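You operate a simulated robot arm through the tools that you are given. There is no shell and no other tool. Be economical: measure what you need, move in short steps, check, and stop when the job is done.

You are at the controls of a simulated two-armed robot. One attempt, no reset.

JOB
Nest the three trays and lay the sheet in the top one.
Fine: the white tray in the grey one, the third on top; the sheet is in the orange-handled drawer; shut it again.

Only the result counts: the job must be done as asked and must still hold three seconds after the hand-in. Knocking over, shifting, dropping, spilling or breaking anything else fails it. Flat cloth is picked up by pressing the open fingertips on it (5 to 10 N) and closing them slowly along it; thin cloth reads only 2 to 8 mm in the jaws.

ROBOT AND FRAMES
Two 7-joint arms with fingered hands on one trunk, on a base that drives. Base frame: it is fixed to the floor where the robot stands at the start and does not move with it; the origin is under the middle of the robot, x ahead of it, y to its left, z up; the surface under the hand at the start is at about z = 0.88. Readings come in m, degrees, newtons and seconds.
The left shoulder is at the start at [0.07, 0.153, 1.247], the right one opposite. With the tool pointing down near the work surface each hand reaches from about 0.1 to 0.86 m from the robot's upright axis, wherever it stands, measured 20 degrees to its own side. Places, roughly: blue tray [0.5, -0.5, 0.9]; drawer with the orange handle [0.5, -0.7, 0.8]. Payload 3.9 kg a hand.
Tool frame (each hand has its own): the origin (TCP) lies between the finger pads and is the grasp point; the fingertips stand 0.03 m ahead of it; z points along the fingers, y is the line along which they close. The gripper opens to 0.104 m. The gripper's body begins 0.035 m behind the TCP. The gripper is a hand of 4 fingers: y runs from the thumb to the fingers, the wrist lies at [-0.017, -0.104, -0.178] in the tool frame.
Orientation is that of the tool frame in the base frame, as a unit quaternion [w, x, y, z]. With the fingers straight down and the wrist toward the robot, the tool's x, y and z point along [0, 1, 0], [1, 0, 0] and [0, 0, -1] of the base frame.

CONTROLS
- The arms move only by the tool servo_tool. It takes "left_series", "right_series" or both (then of equal length, played together; a hand with none holds still); each is a list of rows, each a list of 6 numbers: the turn, a rotation vector about the tool's x, y, z in rad, then the shift along the tool's x, y, z in m. In form: [[ax, ay, az, x, y, z], ...]. A call has 1 to 10 rows; each row shifts and turns the commanded pose from where the row before left it, along the tool's axes as they then stand. Rows are played at 5 a second. More than 0.05 m and 8.6 degrees between two rows, and nothing of the call is played. A pose out of reach is approached as far as the arm can. The call stops where the force on the tool passes 60 N (or 10 N more than at its start, if that is more) or the arm is blocked; 0.2 s more then pass. In this call time passes only in rows, and 0.2 s behind the last. It gives the time, the measured TCP pose, the force on the tool (base axes), the opening and the grip force at its end, in the units of the frame above (readings bear some noise), with the torque about the TCP (base axes, N m) and any sound that the robot's microphone picked up.
- Cameras (640 x 400 px; columns grow to the right, rows downward): "scene" is now at [0.1131, -0.043, 1.4548]; the picture's right is [-0.58, -0.81, -0.00], its down [-0.62, 0.45, -0.64] and it looks along [0.52, -0.37, -0.77] (base axes); focal length 245 px, centre (320, 200). "left" rides on the left gripper at [-0.066, -0.09, -0.126] in its tool frame; the picture's right is [-0.78, -0.30, 0.56], its down [0.57, -0.70, 0.42] and it looks along [0.27, 0.65, 0.71] (tool axes); focal length 275 px, centre (320, 200). "right" rides on the right gripper at [0.066, -0.09, -0.126] in its tool frame; the picture's right is [-0.78, 0.30, -0.56], its down [-0.57, -0.70, 0.42] and it looks along [-0.26, 0.65, 0.71] (tool axes); focal length 275 px, centre (320, 200). There is no depth. A picture from a camera that has moved, and an enlarged one, comes with that camera's place and axes in the base frame and with its lens.
- grab_frame(camera): a new picture of that camera. No time passes.
- slide_trunk(by): slides the trunk up (or, below 0, down) by that many m; the arms and the scene camera ride with it, the base frame stays. It gives what a move gives, with no picture.
- drive_base(legs): drives the robot by 1 to 6 legs, each [ahead, turn to the left] in m and degrees, along the robot's own axes; the way and the turn of a leg run together, so that a leg with both is an arc; at most 1.5 m and 180 degrees a leg. The arms and the cameras ride along, it lands a little off, and it stops where it bumps. It gives what a move gives.
- set_fingers(index, middle, ring, thumb_bend, thumb_turn, hand): sets how far each is bent, from 0 (flat) to 100 (curled in); at 30 the hand is open as for a grip, at 70 the pads meet at the TCP. One left out holds its place. A second passes; each finger stops where it meets its share of the squeeze, and holds until it gets a number again. It is the only way to open and close the hand. It gives what a move gives, with no picture; readings hold the bend of each and the force on the fingers (four entries, about 0 where the hand has none), thumb and palm. thumb_turn goes from beside the hand (0) to across from the fingers (100), as for a grip.
- aim_head(pan, tilt): turns the head with the scene camera to pan (to the left, within 86 degrees either way) and tilt (down, from -29 to 69), counted from straight ahead of the robot. It gives what a move gives.
- close_up(camera, box): a new picture of the part [left, top, right, bottom] of that camera's present view, enlarged. No time passes.
- close_job(): hands the job in; it is judged then, once.

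Go step by step. Nothing tells you exact positions but the pictures and the camera data: compare them with the known pose of the tool, close in by small moves and look again before you grip or let go. The budget is 120 turns and 88 pictures, counting those below and the enlarged ones. Unless the task says otherwise, let go and move clear before handing in.

The tools are called by a JSON object that holds its "name" and its "arguments". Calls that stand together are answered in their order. servo_tool: Moves the arms, as the interface text tells. Its arguments: {"type":"object","properties":{"left_series":{"type":"array"},"right_series":{"type":"array"}},"required":[]} The other tools are called the same way: slide_trunk (by) slides the trunk up or down; set_fingers (index, middle, ring, thumb_bend, thumb_turn, hand) moves the fingers one by one; drive_base (legs) drives the base; aim_head (pan, tilt) turns the head that bears the scene camera; grab_frame (camera) takes a picture; close_up (camera, box) takes an enlarged picture of a part of a camera's view; close_job () hands the job in.

At the start:

```text
time_s: 0.0
left_eef_pos: [0.6002, -0.0819, 1.2055]
left_tcp_rot: [0.0, 0.707, 0.707, 0.0]
left_contact_force: [-0.6, -0.1, -0.5]
left_torque: [-0.02, -0.01, 0.06]
left_gripper_width: 0.1038
left_grasp_force: 0.0
left_shape: jaw
left_bend: [30.0, 30.0, 30.0, 30.0, 97.0]
left_finger forces: [0.0, 0.0, 0.0, 0.0, 0.0, 0.0]
right_eef_pos: [0.359, -0.4888, 1.1882]
right_tcp_rot: [-0.001, 0.707, 0.707, 0.0]
right_contact_force: [-0.4, -0.8, 0.5]
right_torque: [0.01, 0.01, -0.01]
right_gripper_width: 0.1035
right_grasp_force: 0.1
right_shape: jaw
right_bend: [30.0, 30.0, 30.0, 30.0, 97.0]
right_finger forces: [0.1, 0.0, 0.0, 0.1, 0.1, 0.0]
trunk travel left (down, up): [-0.7, 0.24]
robot x, y, heading: [0.0036, 0.0017, 0.0]
head pan, tilt: [-35.6, 50.1]
```

scene: 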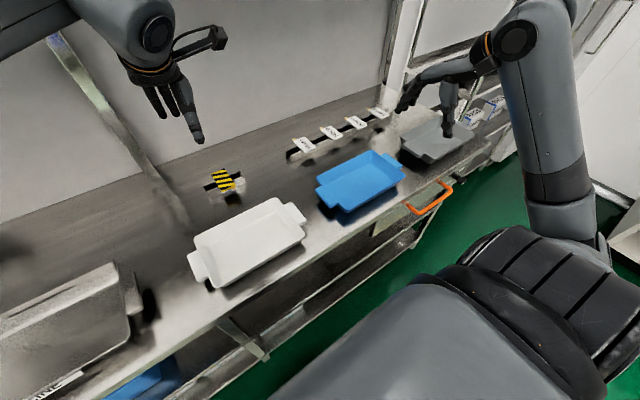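
right: 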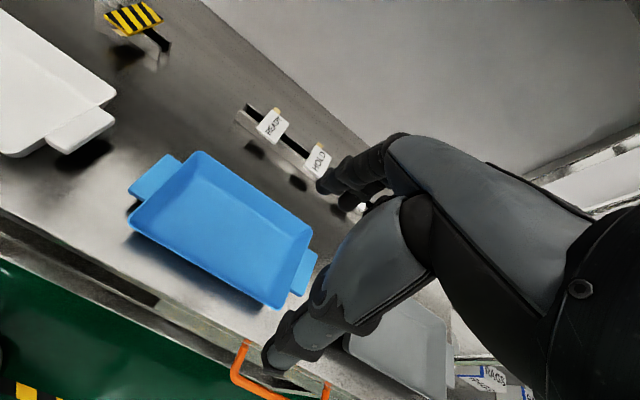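
left: 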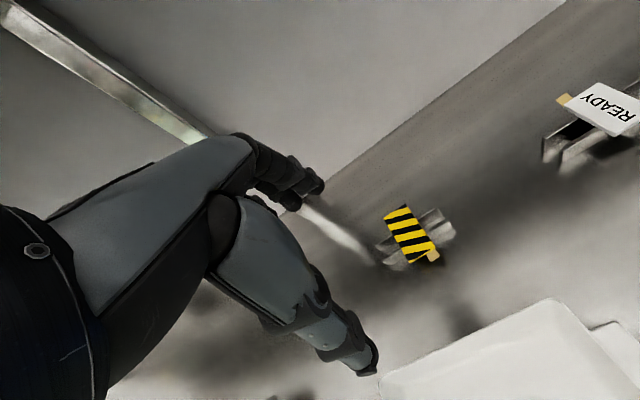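

The white tray looks to be near [0.48, -0.08], the blue one near [0.47, -0.45] and the grey one near [0.48, -0.82], with the orange handle near [0.34, -0.68, 0.8]. I'll look closer at each before moving.

{"name": "close_up", "arguments": {"camera": "scene", "box": [280, 80, 520, 230]}}

{"name": "close_up", "arguments": {"camera": "scene", "box": [160, 150, 400, 300]}}

```text
2.67 times, centred on (400, 155) of scene
camera zoom: at [0.1131, -0.043, 1.4548], right [-0.58, -0.81, 0.0], down [-0.62, 0.45, -0.64], along [0.52, -0.37, -0.77], focal length 652 px, centre (107, 320)
```

zoom: 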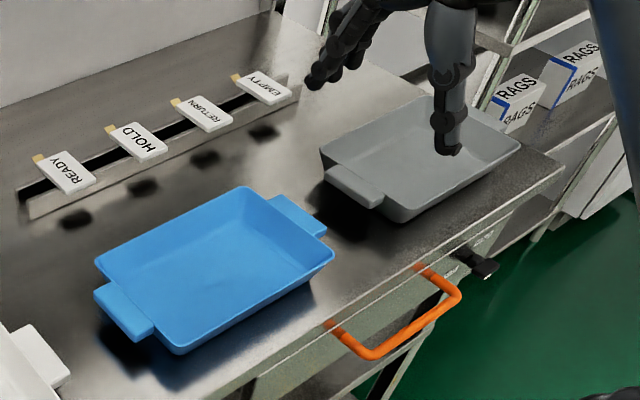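

```text
2.67 times, centred on (280, 225) of scene
camera zoom: at [0.1131, -0.043, 1.4548], right [-0.58, -0.81, 0.0], down [-0.62, 0.45, -0.64], along [0.52, -0.37, -0.77], focal length 652 px, centre (427, 133)
```

zoom: 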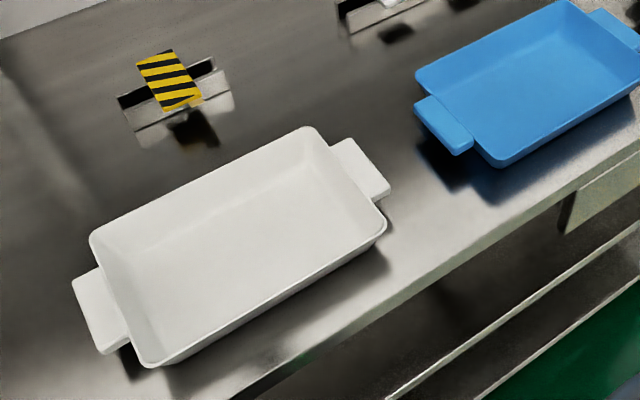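

{"name": "close_up", "arguments": {"camera": "scene", "box": [400, 160, 480, 210]}}

{"name": "aim_head", "arguments": {"pan": -75, "tilt": 45}}

{"name": "grab_frame", "arguments": {"camera": "scene"}}

```text
8.00 times, centred on (440, 185) of scene
camera zoom: at [0.1131, -0.043, 1.4548], right [-0.58, -0.81, 0.0], down [-0.62, 0.45, -0.64], along [0.52, -0.37, -0.77], focal length 1957 px, centre (-640, 320)
```

zoom: 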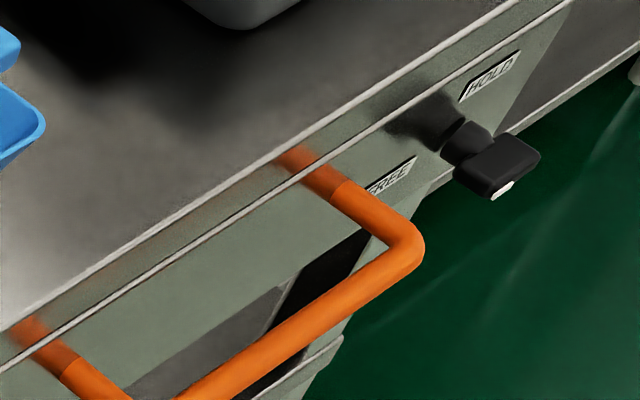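

```text
time_s: 1.1
left_eef_pos: [0.6015, -0.0823, 1.2042]
left_tcp_rot: [0.0, 0.707, 0.707, 0.0]
left_contact_force: [0.3, 0.3, -0.1]
left_torque: [0.0, -0.02, 0.01]
left_gripper_width: 0.1037
left_grasp_force: 0.0
left_shape: jaw
left_bend: [30.0, 30.0, 30.0, 30.0, 97.0]
left_finger forces: [0.1, 0.0, 0.0, 0.0, 0.1, 0.0]
right_eef_pos: [0.3595, -0.488, 1.1882]
right_tcp_rot: [0.001, 0.707, 0.707, 0.0]
right_contact_force: [0.5, -0.3, 0.2]
right_torque: [-0.01, -0.04, -0.06]
right_gripper_width: 0.1038
right_grasp_force: 0.0
right_shape: jaw
right_bend: [30.0, 30.0, 30.0, 30.0, 97.0]
right_finger forces: [0.0, 0.0, 0.0, 0.0, 0.0, 0.1]
trunk travel left (down, up): [-0.7, 0.24]
robot x, y, heading: [-0.0037, 0.0012, -0.1]
head pan, tilt: [-75.0, 45.0]
```

```text
81 pictures are left
camera scene: at [0.0717, -0.0768, 1.4618], right [-0.97, -0.26, 0.0], down [-0.18, 0.68, -0.71], along [0.18, -0.68, -0.71], focal length 245 px, centre (320, 200)
```

scene: 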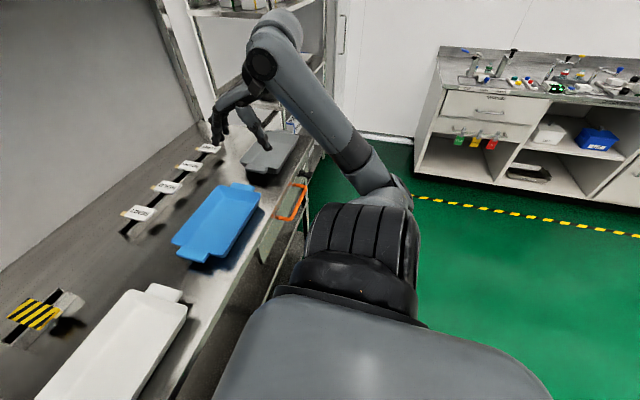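

There is a HOLD/FREE lock knob right of the drawer handle, and open floor to my right. I'll drive sideways to y ≈ -0.45 so both arms can reach all three trays.

{"name": "drive_base", "arguments": {"legs": [[0, -98], [0.45, 0], [0, 98]]}}

{"name": "aim_head", "arguments": {"pan": -30, "tilt": 50}}

{"name": "grab_frame", "arguments": {"camera": "scene"}}

{"name": "grab_frame", "arguments": {"camera": "right"}}

```text
time_s: 12.1
left_eef_pos: [0.5276, -0.5314, 1.2046]
left_tcp_rot: [0.0, 0.715, 0.699, 0.0]
left_contact_force: [-1.0, 0.3, -0.7]
left_torque: [-0.01, -0.01, 0.01]
left_gripper_width: 0.1036
left_grasp_force: 0.0
left_shape: jaw
left_bend: [30.0, 30.0, 30.0, 30.0, 97.0]
left_finger forces: [0.0, 0.1, 0.0, 0.1, 0.0, 0.0]
right_eef_pos: [0.2761, -0.9319, 1.1874]
right_tcp_rot: [0.0, 0.715, 0.699, 0.0]
right_contact_force: [-0.4, 0.3, -0.5]
right_torque: [-0.01, -0.02, 0.0]
right_gripper_width: 0.1038
right_grasp_force: 0.0
right_shape: jaw
right_bend: [30.0, 30.0, 30.0, 30.0, 97.0]
right_finger forces: [0.2, 0.0, 0.1, 0.0, 0.0, 0.0]
trunk travel left (down, up): [-0.7, 0.24]
robot x, y, heading: [-0.0727, -0.4329, -1.3]
head pan, tilt: [-75.0, 45.0]
```

```text
time_s: 13.2
left_eef_pos: [0.5273, -0.5308, 1.2041]
left_tcp_rot: [0.0, 0.715, 0.699, 0.0]
left_contact_force: [-0.2, -0.6, -0.3]
left_torque: [0.03, 0.02, 0.01]
left_gripper_width: 0.1037
left_grasp_force: 0.1
left_shape: jaw
left_bend: [30.0, 30.0, 30.0, 30.0, 97.0]
left_finger forces: [0.0, 0.0, 0.0, 0.0, 0.0, 0.0]
right_eef_pos: [0.2759, -0.932, 1.1864]
right_tcp_rot: [0.0, 0.716, 0.699, 0.0]
right_contact_force: [-0.5, 0.5, 0.2]
right_torque: [0.02, 0.01, -0.04]
right_gripper_width: 0.1034
right_grasp_force: 0.0
right_shape: jaw
right_bend: [30.0, 30.0, 30.0, 30.0, 97.0]
right_finger forces: [0.1, 0.1, 0.0, 0.0, 0.0, 0.1]
trunk travel left (down, up): [-0.7, 0.24]
robot x, y, heading: [-0.071, -0.4377, -1.7]
head pan, tilt: [-30.0, 50.0]
```

```text
80 pictures are left
camera scene: at [0.0445, -0.4744, 1.4549], right [-0.52, -0.85, 0.0], down [-0.65, 0.4, -0.64], along [0.55, -0.33, -0.77], focal length 245 px, centre (320, 200)
```

scene: 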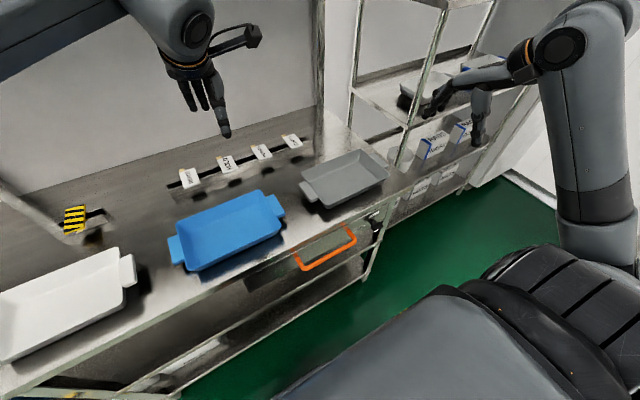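

```text
79 pictures are left
camera right: at [0.1885, -0.8631, 1.3133], right [0.28, -0.78, 0.56], down [-0.71, -0.56, -0.42], along [0.64, -0.28, -0.71], focal length 275 px, centre (320, 200)
```

right: 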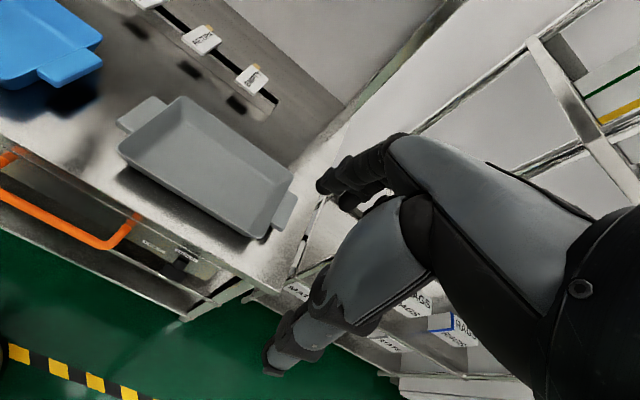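

{"name": "close_up", "arguments": {"camera": "scene", "box": [280, 130, 408, 210]}}

{"name": "close_up", "arguments": {"camera": "scene", "box": [160, 180, 288, 260]}}

{"name": "aim_head", "arguments": {"pan": 25, "tilt": 50}}

{"name": "grab_frame", "arguments": {"camera": "scene"}}

```text
5.00 times, centred on (344, 170) of scene
camera zoom: at [0.0445, -0.4744, 1.4549], right [-0.52, -0.85, 0.0], down [-0.65, 0.4, -0.64], along [0.55, -0.33, -0.77], focal length 1223 px, centre (200, 350)
```

zoom: 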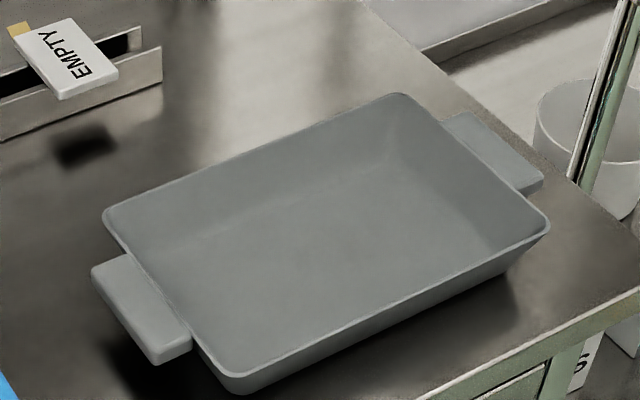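

```text
5.00 times, centred on (224, 220) of scene
camera zoom: at [0.0445, -0.4744, 1.4549], right [-0.52, -0.85, 0.0], down [-0.65, 0.4, -0.64], along [0.55, -0.33, -0.77], focal length 1223 px, centre (800, 100)
```

zoom: 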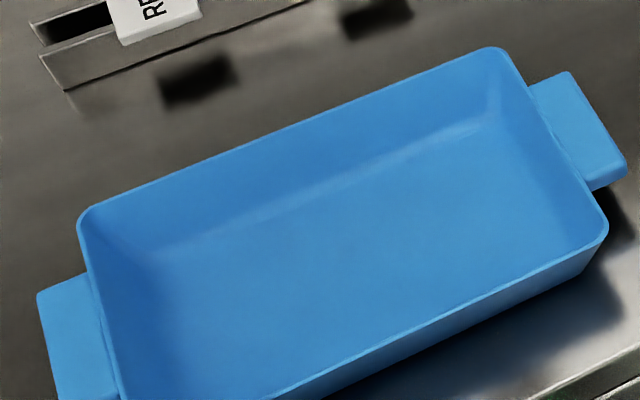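

```text
time_s: 14.4
left_eef_pos: [0.5255, -0.5312, 1.2049]
left_tcp_rot: [0.0, 0.715, 0.699, 0.0]
left_contact_force: [-0.3, -0.5, 0.5]
left_torque: [0.01, 0.0, -0.03]
left_gripper_width: 0.1037
left_grasp_force: 0.0
left_shape: jaw
left_bend: [30.0, 30.0, 30.0, 30.0, 97.0]
left_finger forces: [0.0, 0.1, 0.0, 0.0, 0.1, 0.0]
right_eef_pos: [0.2764, -0.9322, 1.189]
right_tcp_rot: [0.0, 0.715, 0.699, 0.0]
right_contact_force: [0.5, 0.8, -0.1]
right_torque: [0.03, -0.04, 0.02]
right_gripper_width: 0.1036
right_grasp_force: 0.0
right_shape: jaw
right_bend: [30.0, 30.0, 30.0, 30.0, 97.0]
right_finger forces: [0.1, 0.0, 0.0, 0.0, 0.1, 0.0]
trunk travel left (down, up): [-0.7, 0.24]
robot x, y, heading: [-0.0711, -0.4344, -1.4]
head pan, tilt: [25.0, 50.0]
```

```text
76 pictures are left
camera scene: at [0.0493, -0.4034, 1.4549], right [0.4, -0.92, 0.0], down [-0.7, -0.31, -0.64], along [0.59, 0.26, -0.77], focal length 245 px, centre (320, 200)
```

scene: 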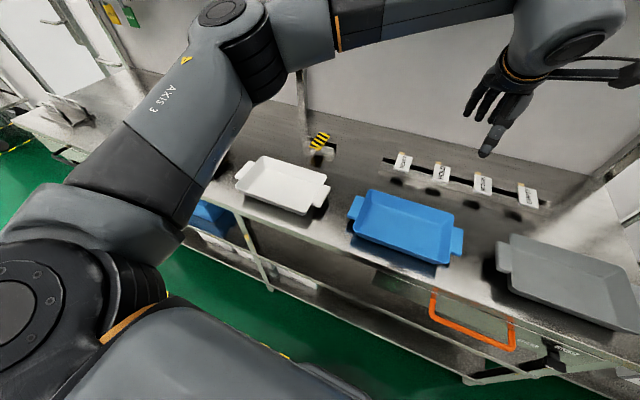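

{"name": "close_up", "arguments": {"camera": "scene", "box": [440, 60, 568, 170]}}

{"name": "close_up", "arguments": {"camera": "scene", "box": [220, 140, 348, 220]}}

```text
3.64 times, centred on (504, 115) of scene
camera zoom: at [0.0493, -0.4034, 1.4549], right [0.4, -0.92, 0.0], down [-0.7, -0.31, -0.64], along [0.59, 0.26, -0.77], focal length 889 px, centre (-349, 509)
```

zoom: 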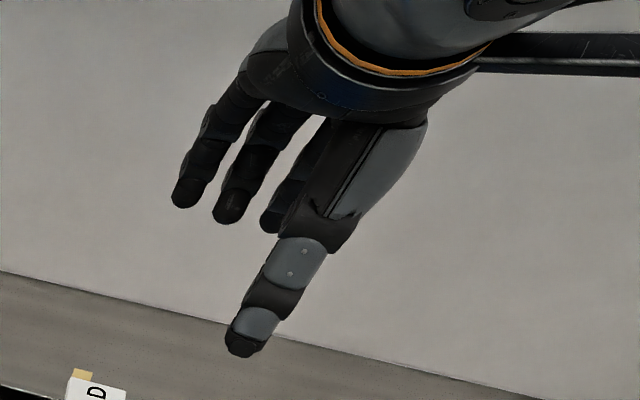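

```text
5.00 times, centred on (284, 180) of scene
camera zoom: at [0.0493, -0.4034, 1.4549], right [0.4, -0.92, 0.0], down [-0.7, -0.31, -0.64], along [0.59, 0.26, -0.77], focal length 1223 px, centre (500, 300)
```

zoom: 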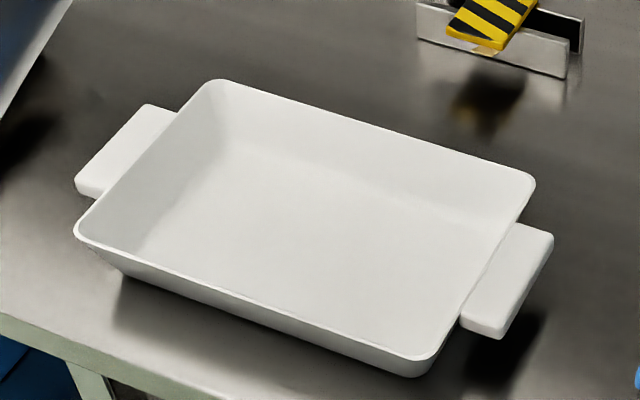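

The trays are all about 0.15 × 0.23 m with end tabs, rims near z = 0.92. The white tray is centred near [0.48, -0.086]. I'll stand at about [0, -0.3] so both arms reach both ends, then turn the hands to pinch the tab ends along y.

{"name": "drive_base", "arguments": {"legs": [[0, 62], [0.15, 0], [0, -61]]}}

{"name": "servo_tool", "arguments": {"left_series": [[0, 0, 0.148, 0, 0, 0], [0, 0, 0.148, 0, 0, 0], [0, 0, 0.148, 0, 0, 0], [0, 0, 0.148, 0, 0, 0], [0, 0, 0.148, 0, 0, 0], [0, 0, 0.148, 0, 0, 0], [0, 0, 0.148, 0, 0, 0], [0, 0, 0.148, 0, 0, 0], [0, 0, 0.148, 0, 0, 0], [0, 0, 0.148, 0, 0, 0]], "right_series": [[0, 0, 0.148, 0, 0, 0], [0, 0, 0.148, 0, 0, 0], [0, 0, 0.148, 0, 0, 0], [0, 0, 0.148, 0, 0, 0], [0, 0, 0.148, 0, 0, 0], [0, 0, 0.148, 0, 0, 0], [0, 0, 0.148, 0, 0, 0], [0, 0, 0.148, 0, 0, 0], [0, 0, 0.148, 0, 0, 0], [0, 0, 0.148, 0, 0, 0]]}}

```text
time_s: 21.2
left_eef_pos: [0.6025, -0.3764, 1.2037]
left_tcp_rot: [0.001, 0.7, 0.714, 0.001]
left_contact_force: [-0.5, -0.3, -0.2]
left_torque: [0.01, -0.02, -0.02]
left_gripper_width: 0.1036
left_grasp_force: 0.0
left_shape: jaw
left_bend: [30.0, 30.0, 30.0, 30.0, 97.0]
left_finger forces: [0.0, 0.1, 0.0, 0.0, 0.0, 0.1]
right_eef_pos: [0.3686, -0.7872, 1.1878]
right_tcp_rot: [0.0, 0.7, 0.714, 0.0]
right_contact_force: [0.2, -0.3, -1.1]
right_torque: [0.0, 0.01, 0.01]
right_gripper_width: 0.1038
right_grasp_force: 0.2
right_shape: jaw
right_bend: [30.0, 30.0, 30.0, 30.0, 97.0]
right_finger forces: [0.1, 0.0, 0.1, 0.0, 0.1, 0.0]
trunk travel left (down, up): [-0.7, 0.24]
robot x, y, heading: [-0.0021, -0.3068, 1.0]
head pan, tilt: [25.0, 50.0]
```

```text
time_s: 23.4
left_eef_pos: [0.6021, -0.3765, 1.2057]
left_tcp_rot: [0.0, 0.921, 0.389, 0.0]
left_contact_force: [0.5, -0.4, -0.1]
left_torque: [-0.05, -0.01, 0.02]
left_gripper_width: 0.1038
left_grasp_force: 0.0
left_shape: jaw
left_bend: [30.0, 30.0, 30.0, 30.0, 97.0]
left_finger forces: [0.1, 0.0, 0.1, 0.0, 0.0, 0.1]
left hand out of reach, approached as far as the arm can: row 6, 7, 8, 9, 10
right_eef_pos: [0.3697, -0.785, 1.1874]
right_tcp_rot: [-0.001, 0.999, 0.054, -0.001]
right_contact_force: [0.3, -0.3, -0.6]
right_torque: [-0.01, -0.01, -0.02]
right_gripper_width: 0.1034
right_grasp_force: 0.0
right_shape: jaw
right_bend: [30.0, 30.0, 30.0, 30.0, 97.0]
right_finger forces: [0.0, 0.0, 0.1, 0.0, 0.0, 0.1]
trunk travel left (down, up): [-0.7, 0.24]
robot x, y, heading: [0.0035, -0.3054, 1.1]
head pan, tilt: [25.0, 50.0]
```

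The left wrist can't turn that far, so I'll go back to the default orientation and pinch the tabs across their width with thumb and middle finger, index curled out of the way.

{"name": "servo_tool", "arguments": {"left_series": [[0, 0, -0.148, 0, 0, 0], [0, 0, -0.148, 0, 0, 0], [0, 0, -0.148, 0, 0, 0], [0, 0, -0.148, 0, 0, 0], [0, 0, -0.148, 0, 0, 0], [0, 0, -0.148, 0, 0, 0], [0, 0, -0.148, 0, 0, 0], [0, 0, -0.148, 0, 0, 0], [0, 0, -0.148, 0, 0, 0], [0, 0, -0.148, 0, 0, 0]], "right_series": [[0, 0, -0.146, 0, 0, 0], [0, 0, -0.146, 0, 0, 0], [0, 0, -0.146, 0, 0, 0], [0, 0, -0.146, 0, 0, 0], [0, 0, -0.146, 0, 0, 0], [0, 0, -0.146, 0, 0, 0], [0, 0, -0.146, 0, 0, 0], [0, 0, -0.146, 0, 0, 0], [0, 0, -0.146, 0, 0, 0], [0, 0, -0.146, 0, 0, 0]]}}

{"name": "set_fingers", "arguments": {"hand": "left", "index": 100}}

{"name": "set_fingers", "arguments": {"hand": "right", "index": 100}}

{"name": "grab_frame", "arguments": {"camera": "left"}}

{"name": "close_up", "arguments": {"camera": "scene", "box": [340, 20, 600, 182]}}

```text
time_s: 25.6
left_eef_pos: [0.6022, -0.3774, 1.203]
left_tcp_rot: [-0.001, 0.417, 0.909, 0.001]
left_contact_force: [0.0, 0.8, -0.6]
left_torque: [-0.01, -0.01, 0.01]
left_gripper_width: 0.1038
left_grasp_force: 0.0
left_shape: jaw
left_bend: [30.0, 30.0, 30.0, 30.0, 97.0]
left_finger forces: [0.0, 0.0, 0.0, 0.0, 0.1, 0.0]
right_eef_pos: [0.3688, -0.788, 1.186]
right_tcp_rot: [-0.001, 0.707, 0.708, 0.001]
right_contact_force: [-0.1, 0.2, -0.4]
right_torque: [0.02, 0.01, 0.0]
right_gripper_width: 0.1035
right_grasp_force: 0.1
right_shape: jaw
right_bend: [30.0, 30.0, 30.0, 30.0, 97.0]
right_finger forces: [0.0, 0.1, 0.0, 0.0, 0.0, 0.0]
trunk travel left (down, up): [-0.7, 0.24]
robot x, y, heading: [0.001, -0.306, 1.1]
head pan, tilt: [25.0, 50.0]
```

```text
time_s: 26.6
left_eef_pos: [0.6027, -0.3763, 1.2049]
left_tcp_rot: [-0.001, 0.418, 0.908, 0.0]
left_contact_force: [0.3, 0.8, -0.1]
left_torque: [-0.01, -0.04, -0.03]
left_gripper_width: 0.0645
left_grasp_force: 0.0
left_shape: fingers
left_bend: [100.0, 30.0, 30.0, 30.0, 97.0]
left_finger forces: [0.1, 0.0, 0.1, 0.0, 0.1, 0.0]
right_eef_pos: [0.3675, -0.7869, 1.1877]
right_tcp_rot: [-0.001, 0.707, 0.707, -0.001]
right_contact_force: [0.3, 0.1, 0.8]
right_torque: [-0.02, -0.02, 0.0]
right_gripper_width: 0.1039
right_grasp_force: 0.1
right_shape: jaw
right_bend: [30.0, 30.0, 30.0, 30.0, 97.0]
right_finger forces: [0.0, 0.0, 0.0, 0.0, 0.0, 0.0]
trunk travel left (down, up): [-0.7, 0.24]
robot x, y, heading: [-0.0025, -0.3028, 0.9]
head pan, tilt: [25.0, 50.0]
```

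```text
time_s: 27.6
left_eef_pos: [0.6016, -0.3768, 1.2049]
left_tcp_rot: [0.0, 0.418, 0.909, -0.001]
left_contact_force: [0.1, -0.1, 0.0]
left_torque: [0.0, -0.03, 0.0]
left_gripper_width: 0.0648
left_grasp_force: 0.1
left_shape: fingers
left_bend: [100.0, 30.0, 30.0, 30.0, 97.0]
left_finger forces: [0.0, 0.1, 0.1, 0.0, 0.1, 0.1]
right_eef_pos: [0.3685, -0.7863, 1.1882]
right_tcp_rot: [0.0, 0.707, 0.708, 0.001]
right_contact_force: [0.2, -0.2, 1.7]
right_torque: [0.01, 0.0, -0.01]
right_gripper_width: 0.0648
right_grasp_force: 0.1
right_shape: fingers
right_bend: [100.0, 30.0, 30.0, 30.0, 97.0]
right_finger forces: [0.0, 0.1, 0.1, 0.0, 0.0, 0.0]
trunk travel left (down, up): [-0.7, 0.24]
robot x, y, heading: [-0.0026, -0.3054, 1.4]
head pan, tilt: [25.0, 50.0]
```

```text
73 pictures are left
camera left: at [0.5771, -0.4849, 1.3302], right [0.28, -0.78, -0.56], down [-0.91, -0.02, -0.42], along [0.32, 0.62, -0.71], focal length 275 px, centre (320, 200)
```

left: 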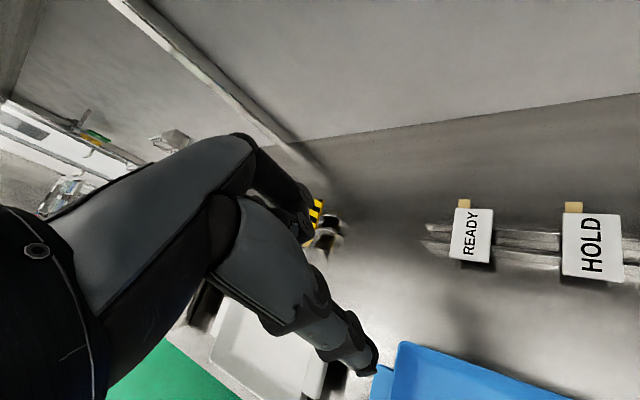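

```text
2.46 times, centred on (470, 101) of scene
camera zoom: at [0.12, -0.2689, 1.4549], right [0.44, -0.9, 0.0], down [-0.69, -0.34, -0.64], along [0.58, 0.28, -0.77], focal length 602 px, centre (-49, 444)
```

zoom: 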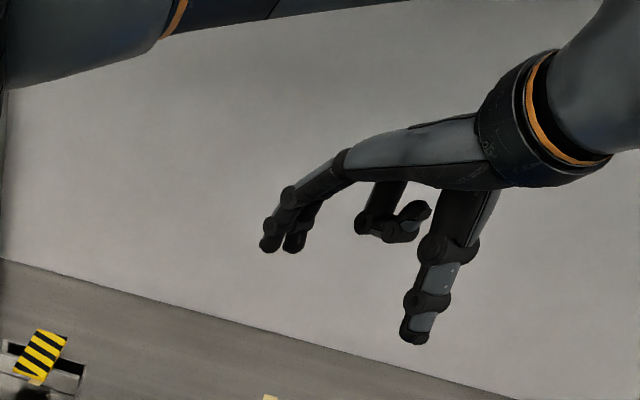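

{"name": "servo_tool", "arguments": {"left_series": [[0, 0, -0.142, 0, 0, 0], [0, 0, -0.142, 0, 0, 0], [0, 0, -0.142, 0, 0, 0], [0, 0, -0.142, 0, 0, 0], [0, 0, -0.142, 0, 0, 0], [0, 0, 0, 0.047, -0.013, 0], [0, 0, 0, 0.047, -0.013, 0], [0, 0, 0, 0.047, -0.013, 0], [0, 0, 0, 0.047, -0.013, 0], [0, 0, 0, 0.047, -0.013, 0]], "right_series": [[0, 0, 0, 0, 0, 0], [0, 0, 0, 0, 0, 0], [0, 0, 0, 0, 0, 0], [0, 0, 0, 0, 0, 0], [0, 0, 0, 0.048, 0.01, 0], [0, 0, 0, 0.048, 0.01, 0], [0, 0, 0, 0.048, 0.01, 0], [0, 0, 0, 0.048, 0.01, 0], [0, 0, 0, 0.048, 0.01, 0], [0, 0, 0, 0.048, 0.01, 0]]}}

{"name": "servo_tool", "arguments": {"left_series": [[0, 0, 0, 0.046, -0.013, 0], [0, 0, 0, 0.048, -0.012, 0], [0, 0, 0, 0.048, -0.01, 0], [0, 0, 0, 0.048, -0.01, 0.02], [0, 0, 0, 0, 0, 0.03], [0, 0, 0, 0, 0, 0.03], [0, 0, 0, 0, 0, 0.03]], "right_series": [[0, 0, 0, 0.048, 0.01, 0], [0, 0, 0, 0.048, 0.01, 0], [0, 0, 0, 0.048, 0.01, 0], [0, 0, 0, 0.048, 0.01, 0.03], [0, 0, 0, 0.048, 0.01, 0.03], [0, 0, 0, 0.04, 0.005, 0.03], [0, 0, 0, 0, 0, 0.01]]}}

{"name": "aim_head", "arguments": {"pan": 20, "tilt": 55}}

{"name": "grab_frame", "arguments": {"camera": "scene"}}

{"name": "grab_frame", "arguments": {"camera": "left"}}

{"name": "grab_frame", "arguments": {"camera": "right"}}

```text
time_s: 29.7
left_eef_pos: [0.4089, -0.3853, 1.207]
left_tcp_rot: [0.011, 0.05, 0.999, -0.004]
left_contact_force: [0.1, 0.5, 0.6]
left_torque: [-0.06, 0.01, -0.03]
left_gripper_width: 0.0648
left_grasp_force: 0.1
left_shape: fingers
left_bend: [100.0, 30.0, 30.0, 30.0, 97.0]
left_finger forces: [0.0, 0.0, 0.0, 0.1, 0.1, 0.0]
right_eef_pos: [0.4432, -0.5427, 1.1995]
right_tcp_rot: [0.001, 0.706, 0.708, -0.004]
right_contact_force: [0.8, 0.4, -1.0]
right_torque: [-0.02, -0.04, 0.0]
right_gripper_width: 0.0647
right_grasp_force: 0.2
right_shape: fingers
right_bend: [100.0, 30.0, 30.0, 30.0, 97.0]
right_finger forces: [0.0, 0.0, 0.1, 0.1, 0.1, 0.1]
right hand out of reach, approached as far as the arm can: row 6, 7, 8
trunk travel left (down, up): [-0.7, 0.24]
robot x, y, heading: [0.0002, -0.3045, 1.3]
head pan, tilt: [25.0, 50.0]
stopped in row 10 (right hand): the force on the tool passed its limit at 115 N (the readings are from after the stop); the commanded pose is now the measured one
```

```text
refused: row 4 steps farther than a row can; nothing moved
```

```text
time_s: 30.3
left_eef_pos: [0.4112, -0.3889, 1.2065]
left_tcp_rot: [0.008, 0.051, 0.999, -0.003]
left_contact_force: [0.2, -0.3, -0.3]
left_torque: [-0.01, -0.01, 0.0]
left_gripper_width: 0.0651
left_grasp_force: 0.0
left_shape: fingers
left_bend: [100.0, 30.0, 30.0, 30.0, 97.0]
left_finger forces: [0.0, 0.0, 0.0, 0.1, 0.0, 0.0]
right_eef_pos: [0.4459, -0.5465, 1.1964]
right_tcp_rot: [-0.001, 0.705, 0.709, -0.004]
right_contact_force: [-0.4, -0.6, -0.6]
right_torque: [-0.02, 0.03, 0.0]
right_gripper_width: 0.0651
right_grasp_force: 0.1
right_shape: fingers
right_bend: [100.0, 30.0, 30.0, 30.0, 97.0]
right_finger forces: [0.0, 0.0, 0.0, 0.0, 0.1, 0.0]
trunk travel left (down, up): [-0.7, 0.24]
robot x, y, heading: [-0.0025, -0.3036, 1.1]
head pan, tilt: [20.0, 55.0]
```

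```text
71 pictures are left
camera scene: at [0.118, -0.2753, 1.4485], right [0.36, -0.93, 0.0], down [-0.76, -0.3, -0.57], along [0.54, 0.21, -0.82], focal length 245 px, centre (320, 200)
```

scene: 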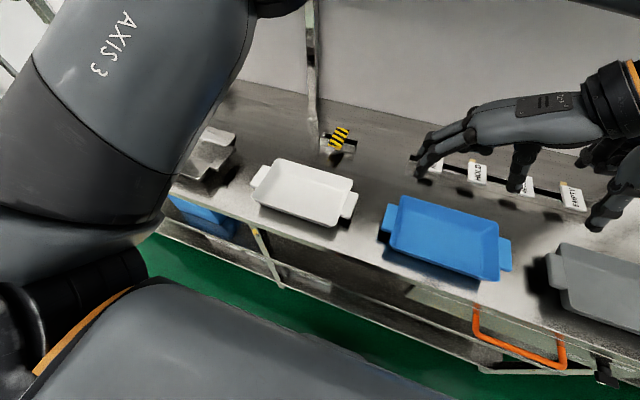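

```text
70 pictures are left
camera left: at [0.4644, -0.4845, 1.333], right [0.75, -0.38, -0.54], down [-0.63, -0.64, -0.43], along [-0.18, 0.67, -0.72], focal length 275 px, centre (320, 200)
```

left: 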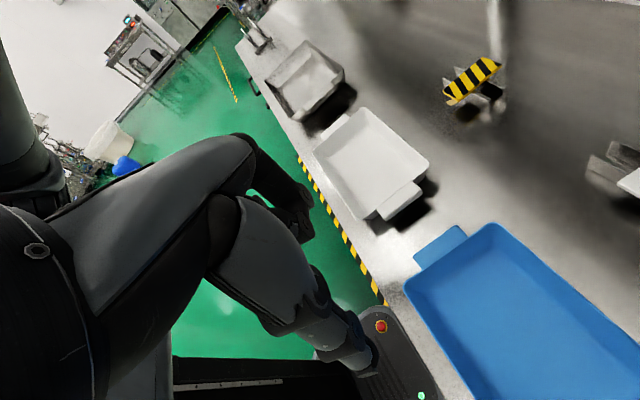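

```text
69 pictures are left
camera right: at [0.3571, -0.4799, 1.3227], right [0.3, -0.77, 0.56], down [-0.7, -0.58, -0.42], along [0.64, -0.27, -0.72], focal length 275 px, centre (320, 200)
```

right: 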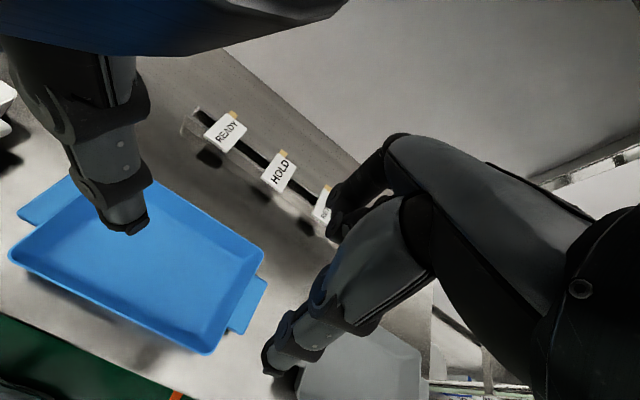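

I turned the left hand the wrong way and the hands touched each other; nothing else moved. I'll back the right hand off and turn the left one to default.

{"name": "servo_tool", "arguments": {"right_series": [[0, 0, 0, -0.045, 0, 0], [0, 0, 0, -0.045, 0, 0], [0, 0, 0, -0.045, 0, 0]]}}

{"name": "servo_tool", "arguments": {"left_series": [[0, 0, 0.1466, 0, 0, 0], [0, 0, 0.1466, 0, 0, 0], [0, 0, 0.1466, 0, 0, 0], [0, 0, 0.1466, 0, 0, 0], [0, 0, 0.1466, 0, 0, 0], [0, 0, 0.1466, 0, 0, 0], [0, 0, 0.1466, 0, 0, 0], [0, 0, 0.1466, 0, 0, 0], [0, 0, 0.1466, 0, 0, 0], [0, 0, 0.1466, 0, 0, 0]]}}

```text
time_s: 31.1
left_eef_pos: [0.4113, -0.3932, 1.2051]
left_tcp_rot: [0.009, 0.053, 0.999, -0.001]
left_contact_force: [-0.2, -0.3, -0.5]
left_torque: [0.01, -0.01, 0.01]
left_gripper_width: 0.0647
left_grasp_force: 0.1
left_shape: fingers
left_bend: [100.0, 30.0, 30.0, 30.0, 97.0]
left_finger forces: [0.0, 0.0, 0.0, 0.0, 0.0, 0.1]
right_eef_pos: [0.4479, -0.684, 1.1977]
right_tcp_rot: [-0.001, 0.705, 0.709, -0.004]
right_contact_force: [0.5, 0.4, 0.7]
right_torque: [0.03, -0.02, -0.01]
right_gripper_width: 0.0649
right_grasp_force: 0.0
right_shape: fingers
right_bend: [100.0, 30.0, 30.0, 30.0, 97.0]
right_finger forces: [0.0, 0.1, 0.0, 0.0, 0.0, 0.0]
trunk travel left (down, up): [-0.7, 0.24]
robot x, y, heading: [0.0, -0.3061, 1.0]
head pan, tilt: [20.0, 55.0]
```

```text
time_s: 33.3
left_eef_pos: [0.4098, -0.3901, 1.2048]
left_tcp_rot: [0.009, 0.708, 0.706, 0.005]
left_contact_force: [-0.4, -1.5, 0.4]
left_torque: [0.01, 0.01, 0.0]
left_gripper_width: 0.065
left_grasp_force: 0.1
left_shape: fingers
left_bend: [100.0, 30.0, 30.0, 30.0, 97.0]
left_finger forces: [0.0, 0.0, 0.0, 0.0, 0.0, 0.0]
right_eef_pos: [0.4465, -0.6803, 1.1992]
right_tcp_rot: [-0.001, 0.706, 0.708, -0.004]
right_contact_force: [0.3, -0.2, -0.1]
right_torque: [-0.01, 0.02, -0.02]
right_gripper_width: 0.0647
right_grasp_force: 0.0
right_shape: fingers
right_bend: [100.0, 30.0, 30.0, 30.0, 97.0]
right_finger forces: [0.0, 0.0, 0.1, 0.0, 0.0, 0.0]
trunk travel left (down, up): [-0.7, 0.24]
robot x, y, heading: [0.001, -0.3041, 0.9]
head pan, tilt: [20.0, 55.0]
```

{"name": "servo_tool", "arguments": {"left_series": [[0, 0, 0, 0.044, 0.0072, 0], [0, 0, 0, 0.044, 0.0072, 0], [0, 0, 0, 0.044, 0.0072, 0], [0, 0, 0, 0.044, 0.0072, 0], [0, 0, 0, 0.044, 0.0072, 0], [0, 0, 0, 0.044, 0.0072, 0.015], [0, 0, 0, 0.044, 0.0072, 0.02], [0, 0, 0, 0.044, 0.0072, 0.02], [0, 0, 0, 0.044, 0.0072, 0.02], [0, 0, 0, 0.044, 0.0072, 0.02]], "right_series": [[0, 0, 0, 0.0462, 0.0036, 0], [0, 0, 0, 0.0462, 0.0036, 0], [0, 0, 0, 0.0462, 0.0036, 0], [0, 0, 0, 0.0462, 0.0036, 0], [0, 0, 0, 0.0462, 0.0036, 0], [0, 0, 0, 0.0462, 0.0036, 0.01], [0, 0, 0, 0.0462, 0.0036, 0.01], [0, 0, 0, 0.0462, 0.0036, 0.015], [0, 0, 0, 0.0462, 0.0036, 0.015], [0, 0, 0, 0.0462, 0.0036, 0.015]]}}

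{"name": "grab_frame", "arguments": {"camera": "scene"}}

{"name": "grab_frame", "arguments": {"camera": "left"}}

{"name": "grab_frame", "arguments": {"camera": "right"}}

```text
time_s: 35.5
left_eef_pos: [0.4839, 0.0518, 1.1114]
left_tcp_rot: [0.01, 0.707, 0.707, 0.004]
left_contact_force: [1.2, 0.6, -0.3]
left_torque: [-0.02, 0.01, -0.03]
left_gripper_width: 0.0649
left_grasp_force: 0.0
left_shape: fingers
left_bend: [100.0, 30.0, 30.0, 30.0, 97.0]
left_finger forces: [0.1, 0.0, 0.1, 0.0, 0.0, 0.1]
right_eef_pos: [0.4717, -0.3445, 1.1655]
right_tcp_rot: [0.001, 0.705, 0.709, -0.004]
right_contact_force: [-0.1, 0.2, -0.4]
right_torque: [-0.04, -0.04, -0.04]
right_gripper_width: 0.065
right_grasp_force: 0.0
right_shape: fingers
right_bend: [100.0, 30.0, 30.0, 30.0, 97.0]
right_finger forces: [0.1, 0.0, 0.0, 0.0, 0.1, 0.0]
right hand out of reach, approached as far as the arm can: row 8, 9, 10
trunk travel left (down, up): [-0.7, 0.24]
robot x, y, heading: [0.002, -0.3054, 1.0]
head pan, tilt: [20.0, 55.0]
```

```text
68 pictures are left
camera scene: at [0.1176, -0.2735, 1.4484], right [0.36, -0.93, 0.0], down [-0.76, -0.3, -0.57], along [0.54, 0.2, -0.82], focal length 245 px, centre (320, 200)
```

scene: 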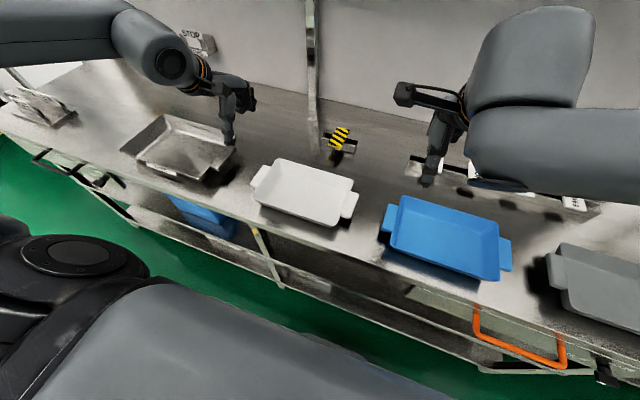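

```text
67 pictures are left
camera left: at [0.3914, -0.0125, 1.2358], right [-0.29, -0.78, -0.56], down [-0.69, 0.57, -0.44], along [0.66, 0.26, -0.7], focal length 275 px, centre (320, 200)
```

left: 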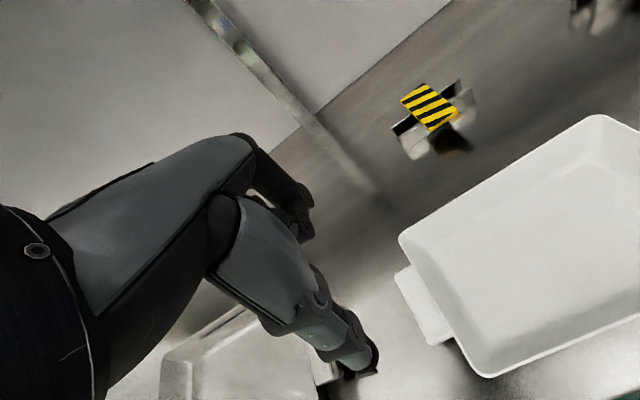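

```text
66 pictures are left
camera right: at [0.382, -0.2777, 1.2905], right [0.3, -0.77, 0.56], down [-0.7, -0.58, -0.42], along [0.65, -0.27, -0.72], focal length 275 px, centre (320, 200)
```

right: 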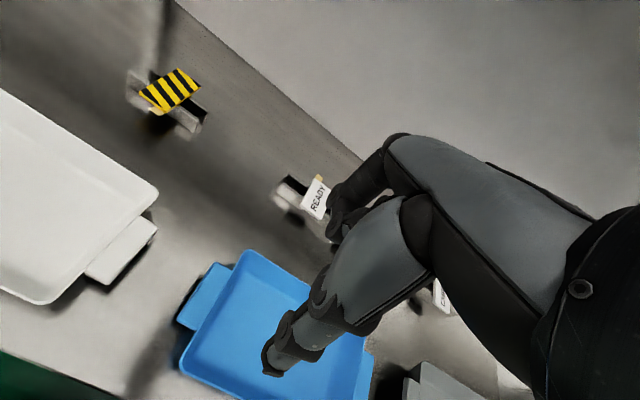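

The right hand can't cross the body that far, so I'll stand square in front of the white tray, lift it with both hands and carry it by driving.

{"name": "servo_tool", "arguments": {"left_series": [[0, 0, 0, -0.045, 0, -0.02], [0, 0, 0, -0.045, 0, -0.02], [0, 0, 0, -0.045, 0, -0.02], [0, 0, 0, -0.045, 0, -0.02]], "right_series": [[0, 0, 0, -0.03, 0, 0], [0, 0, 0, -0.03, 0, 0], [0, 0, 0, -0.03, 0, 0], [0, 0, 0, -0.01, 0, 0]]}}

{"name": "drive_base", "arguments": {"legs": [[0, 90], [0.21, 0], [0, -91]]}}

{"name": "aim_head", "arguments": {"pan": 0, "tilt": 55}}

{"name": "grab_frame", "arguments": {"camera": "scene"}}

```text
time_s: 36.5
left_eef_pos: [0.4829, -0.1349, 1.1917]
left_tcp_rot: [0.007, 0.708, 0.706, 0.006]
left_contact_force: [0.5, -0.6, 0.9]
left_torque: [0.06, 0.04, -0.03]
left_gripper_width: 0.0647
left_grasp_force: 0.0
left_shape: fingers
left_bend: [100.0, 30.0, 30.0, 30.0, 97.0]
left_finger forces: [0.1, 0.1, 0.1, 0.0, 0.0, 0.0]
right_eef_pos: [0.4706, -0.4498, 1.163]
right_tcp_rot: [-0.004, 0.707, 0.707, -0.003]
right_contact_force: [-0.3, -0.5, -0.5]
right_torque: [-0.01, 0.03, 0.0]
right_gripper_width: 0.0648
right_grasp_force: 0.0
right_shape: fingers
right_bend: [100.0, 30.0, 30.0, 30.0, 97.0]
right_finger forces: [0.0, 0.0, 0.1, 0.0, 0.1, 0.0]
trunk travel left (down, up): [-0.7, 0.24]
robot x, y, heading: [-0.0039, -0.3087, 0.9]
head pan, tilt: [20.0, 55.0]
```

```text
time_s: 45.9
left_eef_pos: [0.4718, 0.0866, 1.1918]
left_tcp_rot: [0.008, 0.702, 0.712, 0.004]
left_contact_force: [0.2, 0.7, 0.2]
left_torque: [0.01, 0.02, 0.02]
left_gripper_width: 0.0651
left_grasp_force: 0.1
left_shape: fingers
left_bend: [100.0, 30.0, 30.0, 30.0, 97.0]
left_finger forces: [0.1, 0.1, 0.1, 0.0, 0.1, 0.1]
right_eef_pos: [0.4641, -0.2266, 1.1629]
right_tcp_rot: [-0.001, 0.701, 0.713, -0.004]
right_contact_force: [0.7, -0.4, -0.1]
right_torque: [-0.01, -0.01, -0.01]
right_gripper_width: 0.065
right_grasp_force: 0.0
right_shape: fingers
right_bend: [100.0, 30.0, 30.0, 30.0, 97.0]
right_finger forces: [0.0, 0.0, 0.0, 0.1, 0.0, 0.1]
trunk travel left (down, up): [-0.7, 0.24]
robot x, y, heading: [-0.0072, -0.0938, 1.8]
head pan, tilt: [20.0, 55.0]
```

```text
time_s: 46.7
left_eef_pos: [0.4719, 0.0878, 1.1918]
left_tcp_rot: [0.009, 0.703, 0.711, 0.005]
left_contact_force: [0.2, 0.1, -0.4]
left_torque: [-0.01, 0.02, -0.02]
left_gripper_width: 0.065
left_grasp_force: 0.1
left_shape: fingers
left_bend: [100.0, 30.0, 30.0, 30.0, 97.0]
left_finger forces: [0.1, 0.0, 0.0, 0.0, 0.0, 0.1]
right_eef_pos: [0.4638, -0.2272, 1.1637]
right_tcp_rot: [0.0, 0.702, 0.712, -0.004]
right_contact_force: [-0.2, 0.4, 0.7]
right_torque: [0.03, 0.0, -0.03]
right_gripper_width: 0.065
right_grasp_force: 0.0
right_shape: fingers
right_bend: [100.0, 30.0, 30.0, 30.0, 97.0]
right_finger forces: [0.1, 0.0, 0.1, 0.0, 0.0, 0.0]
trunk travel left (down, up): [-0.7, 0.24]
robot x, y, heading: [-0.0064, -0.0939, 1.9]
head pan, tilt: [0.0, 55.0]
```

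```text
65 pictures are left
camera scene: at [0.1149, -0.0873, 1.4484], right [0.03, -1.0, 0.0], down [-0.82, -0.03, -0.57], along [0.57, 0.02, -0.82], focal length 245 px, centre (320, 200)
```

scene: 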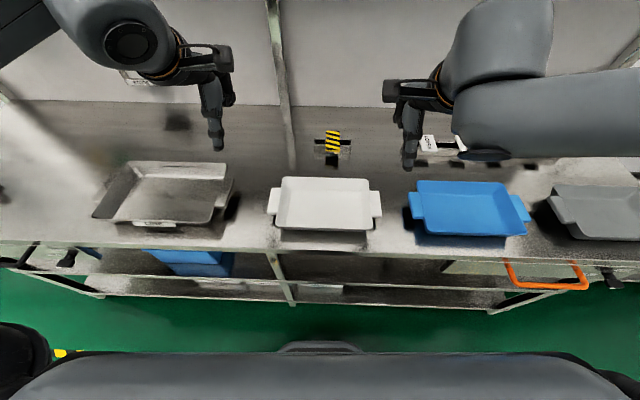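

{"name": "close_up", "arguments": {"camera": "scene", "box": [256, 160, 400, 250]}}

```text
4.44 times, centred on (328, 205) of scene
camera zoom: at [0.1149, -0.0873, 1.4484], right [0.03, -1.0, 0.0], down [-0.82, -0.03, -0.57], along [0.57, 0.02, -0.82], focal length 1087 px, centre (284, 178)
```

zoom: 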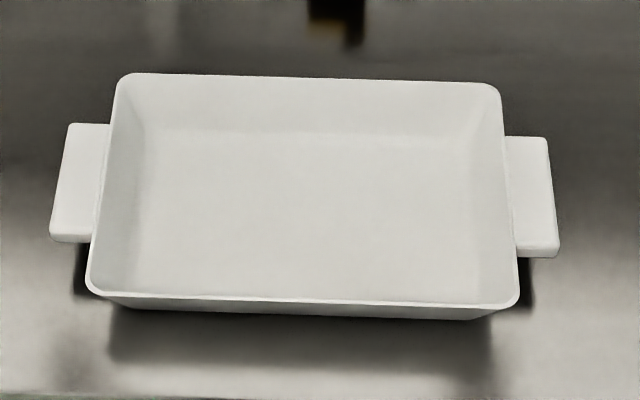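

{"name": "servo_tool", "arguments": {"left_series": [[0, 0, 0.015, -0.038, 0.011, 0], [0, 0, 0, 0, 0, 0.035], [0, 0, 0, 0, 0, 0.035], [0, 0, 0, 0, 0, 0.035], [0, 0, 0, 0, 0, 0.035], [0, 0, 0, 0, 0, 0.035], [0, 0, 0, 0, 0, 0.035], [0, 0, 0, 0, 0, 0.015]], "right_series": [[0, 0, 0.015, 0.003, 0.019, 0], [0, 0, 0, 0, 0, 0.03], [0, 0, 0, 0, 0, 0.03], [0, 0, 0, 0, 0, 0.03], [0, 0, 0, 0, 0, 0.03], [0, 0, 0, 0, 0, 0.03], [0, 0, 0, 0, 0, 0.03], [0, 0, 0, 0, 0, 0.017]]}}

{"name": "close_up", "arguments": {"camera": "scene", "box": [240, 140, 416, 250]}}

{"name": "close_up", "arguments": {"camera": "left", "box": [200, 100, 640, 375]}}

{"name": "close_up", "arguments": {"camera": "right", "box": [0, 100, 440, 375]}}

```text
time_s: 48.5
left_eef_pos: [0.4864, 0.0477, 0.968]
left_tcp_rot: [0.007, 0.708, 0.706, 0.005]
left_contact_force: [0.4, -0.2, 0.2]
left_torque: [-0.02, 0.01, 0.0]
left_gripper_width: 0.065
left_grasp_force: 0.0
left_shape: fingers
left_bend: [100.0, 30.0, 30.0, 30.0, 97.0]
left_finger forces: [0.1, 0.0, 0.1, 0.0, 0.0, 0.0]
right_eef_pos: [0.4766, -0.2327, 0.9754]
right_tcp_rot: [0.0, 0.707, 0.707, -0.002]
right_contact_force: [-0.6, 0.2, -0.4]
right_torque: [0.0, -0.03, 0.0]
right_gripper_width: 0.0648
right_grasp_force: 0.3
right_shape: fingers
right_bend: [100.0, 30.0, 30.0, 30.0, 97.0]
right_finger forces: [0.0, 0.0, 0.0, 0.0, 0.1, 0.0]
right hand out of reach, approached as far as the arm can: row 8
trunk travel left (down, up): [-0.7, 0.24]
robot x, y, heading: [-0.01, -0.0964, 1.8]
head pan, tilt: [0.0, 55.0]
```

```text
3.64 times, centred on (328, 195) of scene
camera zoom: at [0.1143, -0.0873, 1.4485], right [0.03, -1.0, 0.0], down [-0.82, -0.03, -0.57], along [0.57, 0.02, -0.82], focal length 889 px, centre (291, 218)
```

zoom: 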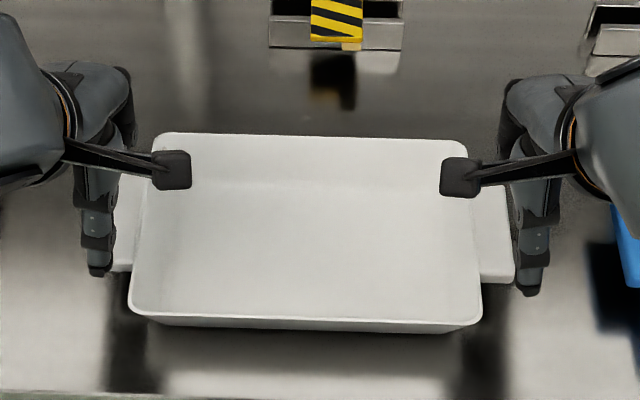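

```text
1.45 times, centred on (420, 238) of left
camera zoom: at [0.3938, -0.0175, 1.0916], right [-0.29, -0.78, -0.56], down [-0.69, 0.57, -0.44], along [0.66, 0.26, -0.7], focal length 400 px, centre (174, 146)
```

zoom: 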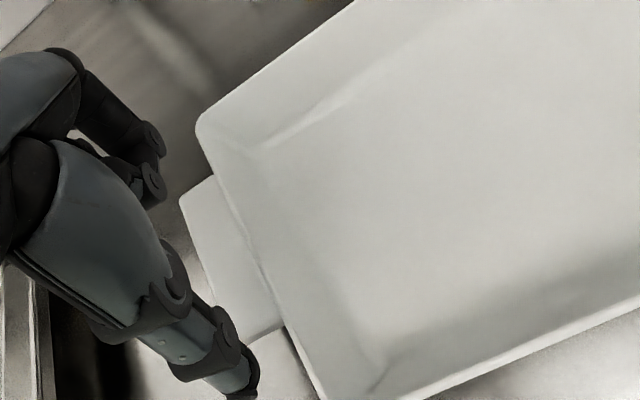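

```text
1.45 times, centred on (220, 238) of right
camera zoom: at [0.3869, -0.1664, 1.1009], right [0.3, -0.77, 0.56], down [-0.7, -0.57, -0.42], along [0.64, -0.27, -0.72], focal length 400 px, centre (466, 146)
```

zoom: 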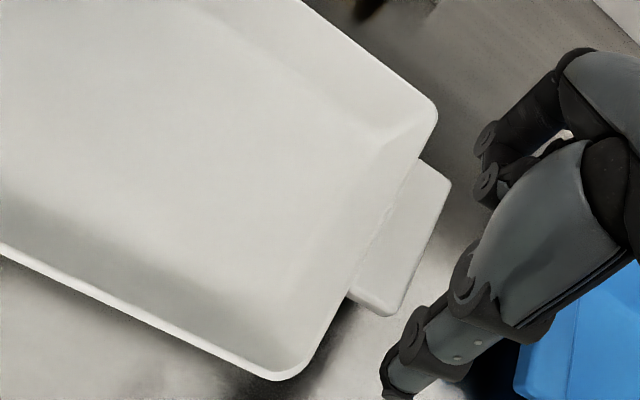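

{"name": "servo_tool", "arguments": {"left_series": [[0, 0, 0, 0.002, -0.002, -0.03], [0, 0, 0, 0, 0, 0]], "right_series": [[0, 0, 0, 0, 0.0, -0.023], [0, 0, 0, 0.008, 0.007, 0]]}}

{"name": "slide_trunk", "arguments": {"by": -0.04}}

{"name": "close_up", "arguments": {"camera": "scene", "box": [240, 140, 416, 250]}}

```text
time_s: 49.1
left_eef_pos: [0.487, 0.0506, 0.9986]
left_tcp_rot: [0.007, 0.708, 0.706, 0.004]
left_contact_force: [0.3, 0.0, -0.1]
left_torque: [0.01, 0.01, 0.0]
left_gripper_width: 0.0649
left_grasp_force: 0.1
left_shape: fingers
left_bend: [100.0, 30.0, 30.0, 30.0, 97.0]
left_finger forces: [0.0, 0.0, 0.0, 0.1, 0.0, 0.0]
right_eef_pos: [0.4838, -0.2256, 0.998]
right_tcp_rot: [0.0, 0.707, 0.707, -0.004]
right_contact_force: [0.4, 0.4, 0.4]
right_torque: [-0.04, 0.02, -0.01]
right_gripper_width: 0.0651
right_grasp_force: 0.0
right_shape: fingers
right_bend: [100.0, 30.0, 30.0, 30.0, 97.0]
right_finger forces: [0.0, 0.0, 0.1, 0.1, 0.0, 0.0]
trunk travel left (down, up): [-0.7, 0.24]
robot x, y, heading: [-0.0072, -0.0948, 1.6]
head pan, tilt: [0.0, 55.0]
```

```text
time_s: 50.0
left_eef_pos: [0.4853, 0.0498, 0.9593]
left_tcp_rot: [0.009, 0.708, 0.706, 0.004]
left_contact_force: [-0.1, 0.0, 0.5]
left_torque: [-0.01, 0.01, 0.01]
left_gripper_width: 0.0649
left_grasp_force: 0.1
left_shape: fingers
left_bend: [100.0, 30.0, 30.0, 30.0, 97.0]
left_finger forces: [0.1, 0.0, 0.0, 0.0, 0.0, 0.0]
right_eef_pos: [0.483, -0.2264, 0.9581]
right_tcp_rot: [0.001, 0.707, 0.708, -0.003]
right_contact_force: [0.3, 0.4, -0.2]
right_torque: [-0.01, -0.01, 0.0]
right_gripper_width: 0.0651
right_grasp_force: 0.0
right_shape: fingers
right_bend: [100.0, 30.0, 30.0, 30.0, 97.0]
right_finger forces: [0.0, 0.0, 0.1, 0.0, 0.1, 0.1]
trunk travel left (down, up): [-0.66, 0.28]
robot x, y, heading: [-0.0047, -0.0942, 1.7]
head pan, tilt: [0.0, 55.0]
```

```text
3.64 times, centred on (328, 195) of scene
camera zoom: at [0.1143, -0.0875, 1.4085], right [0.03, -1.0, 0.0], down [-0.82, -0.03, -0.57], along [0.57, 0.02, -0.82], focal length 889 px, centre (291, 218)
```

zoom: 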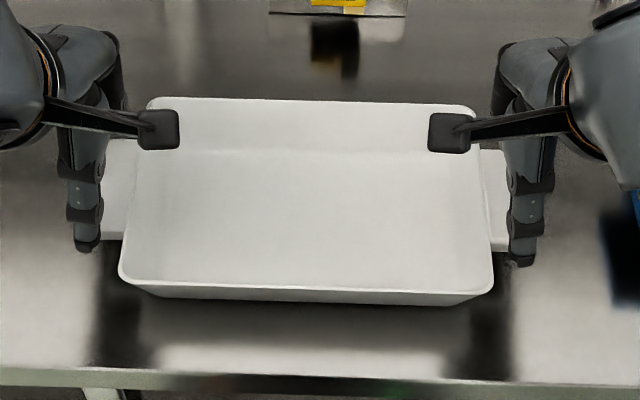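

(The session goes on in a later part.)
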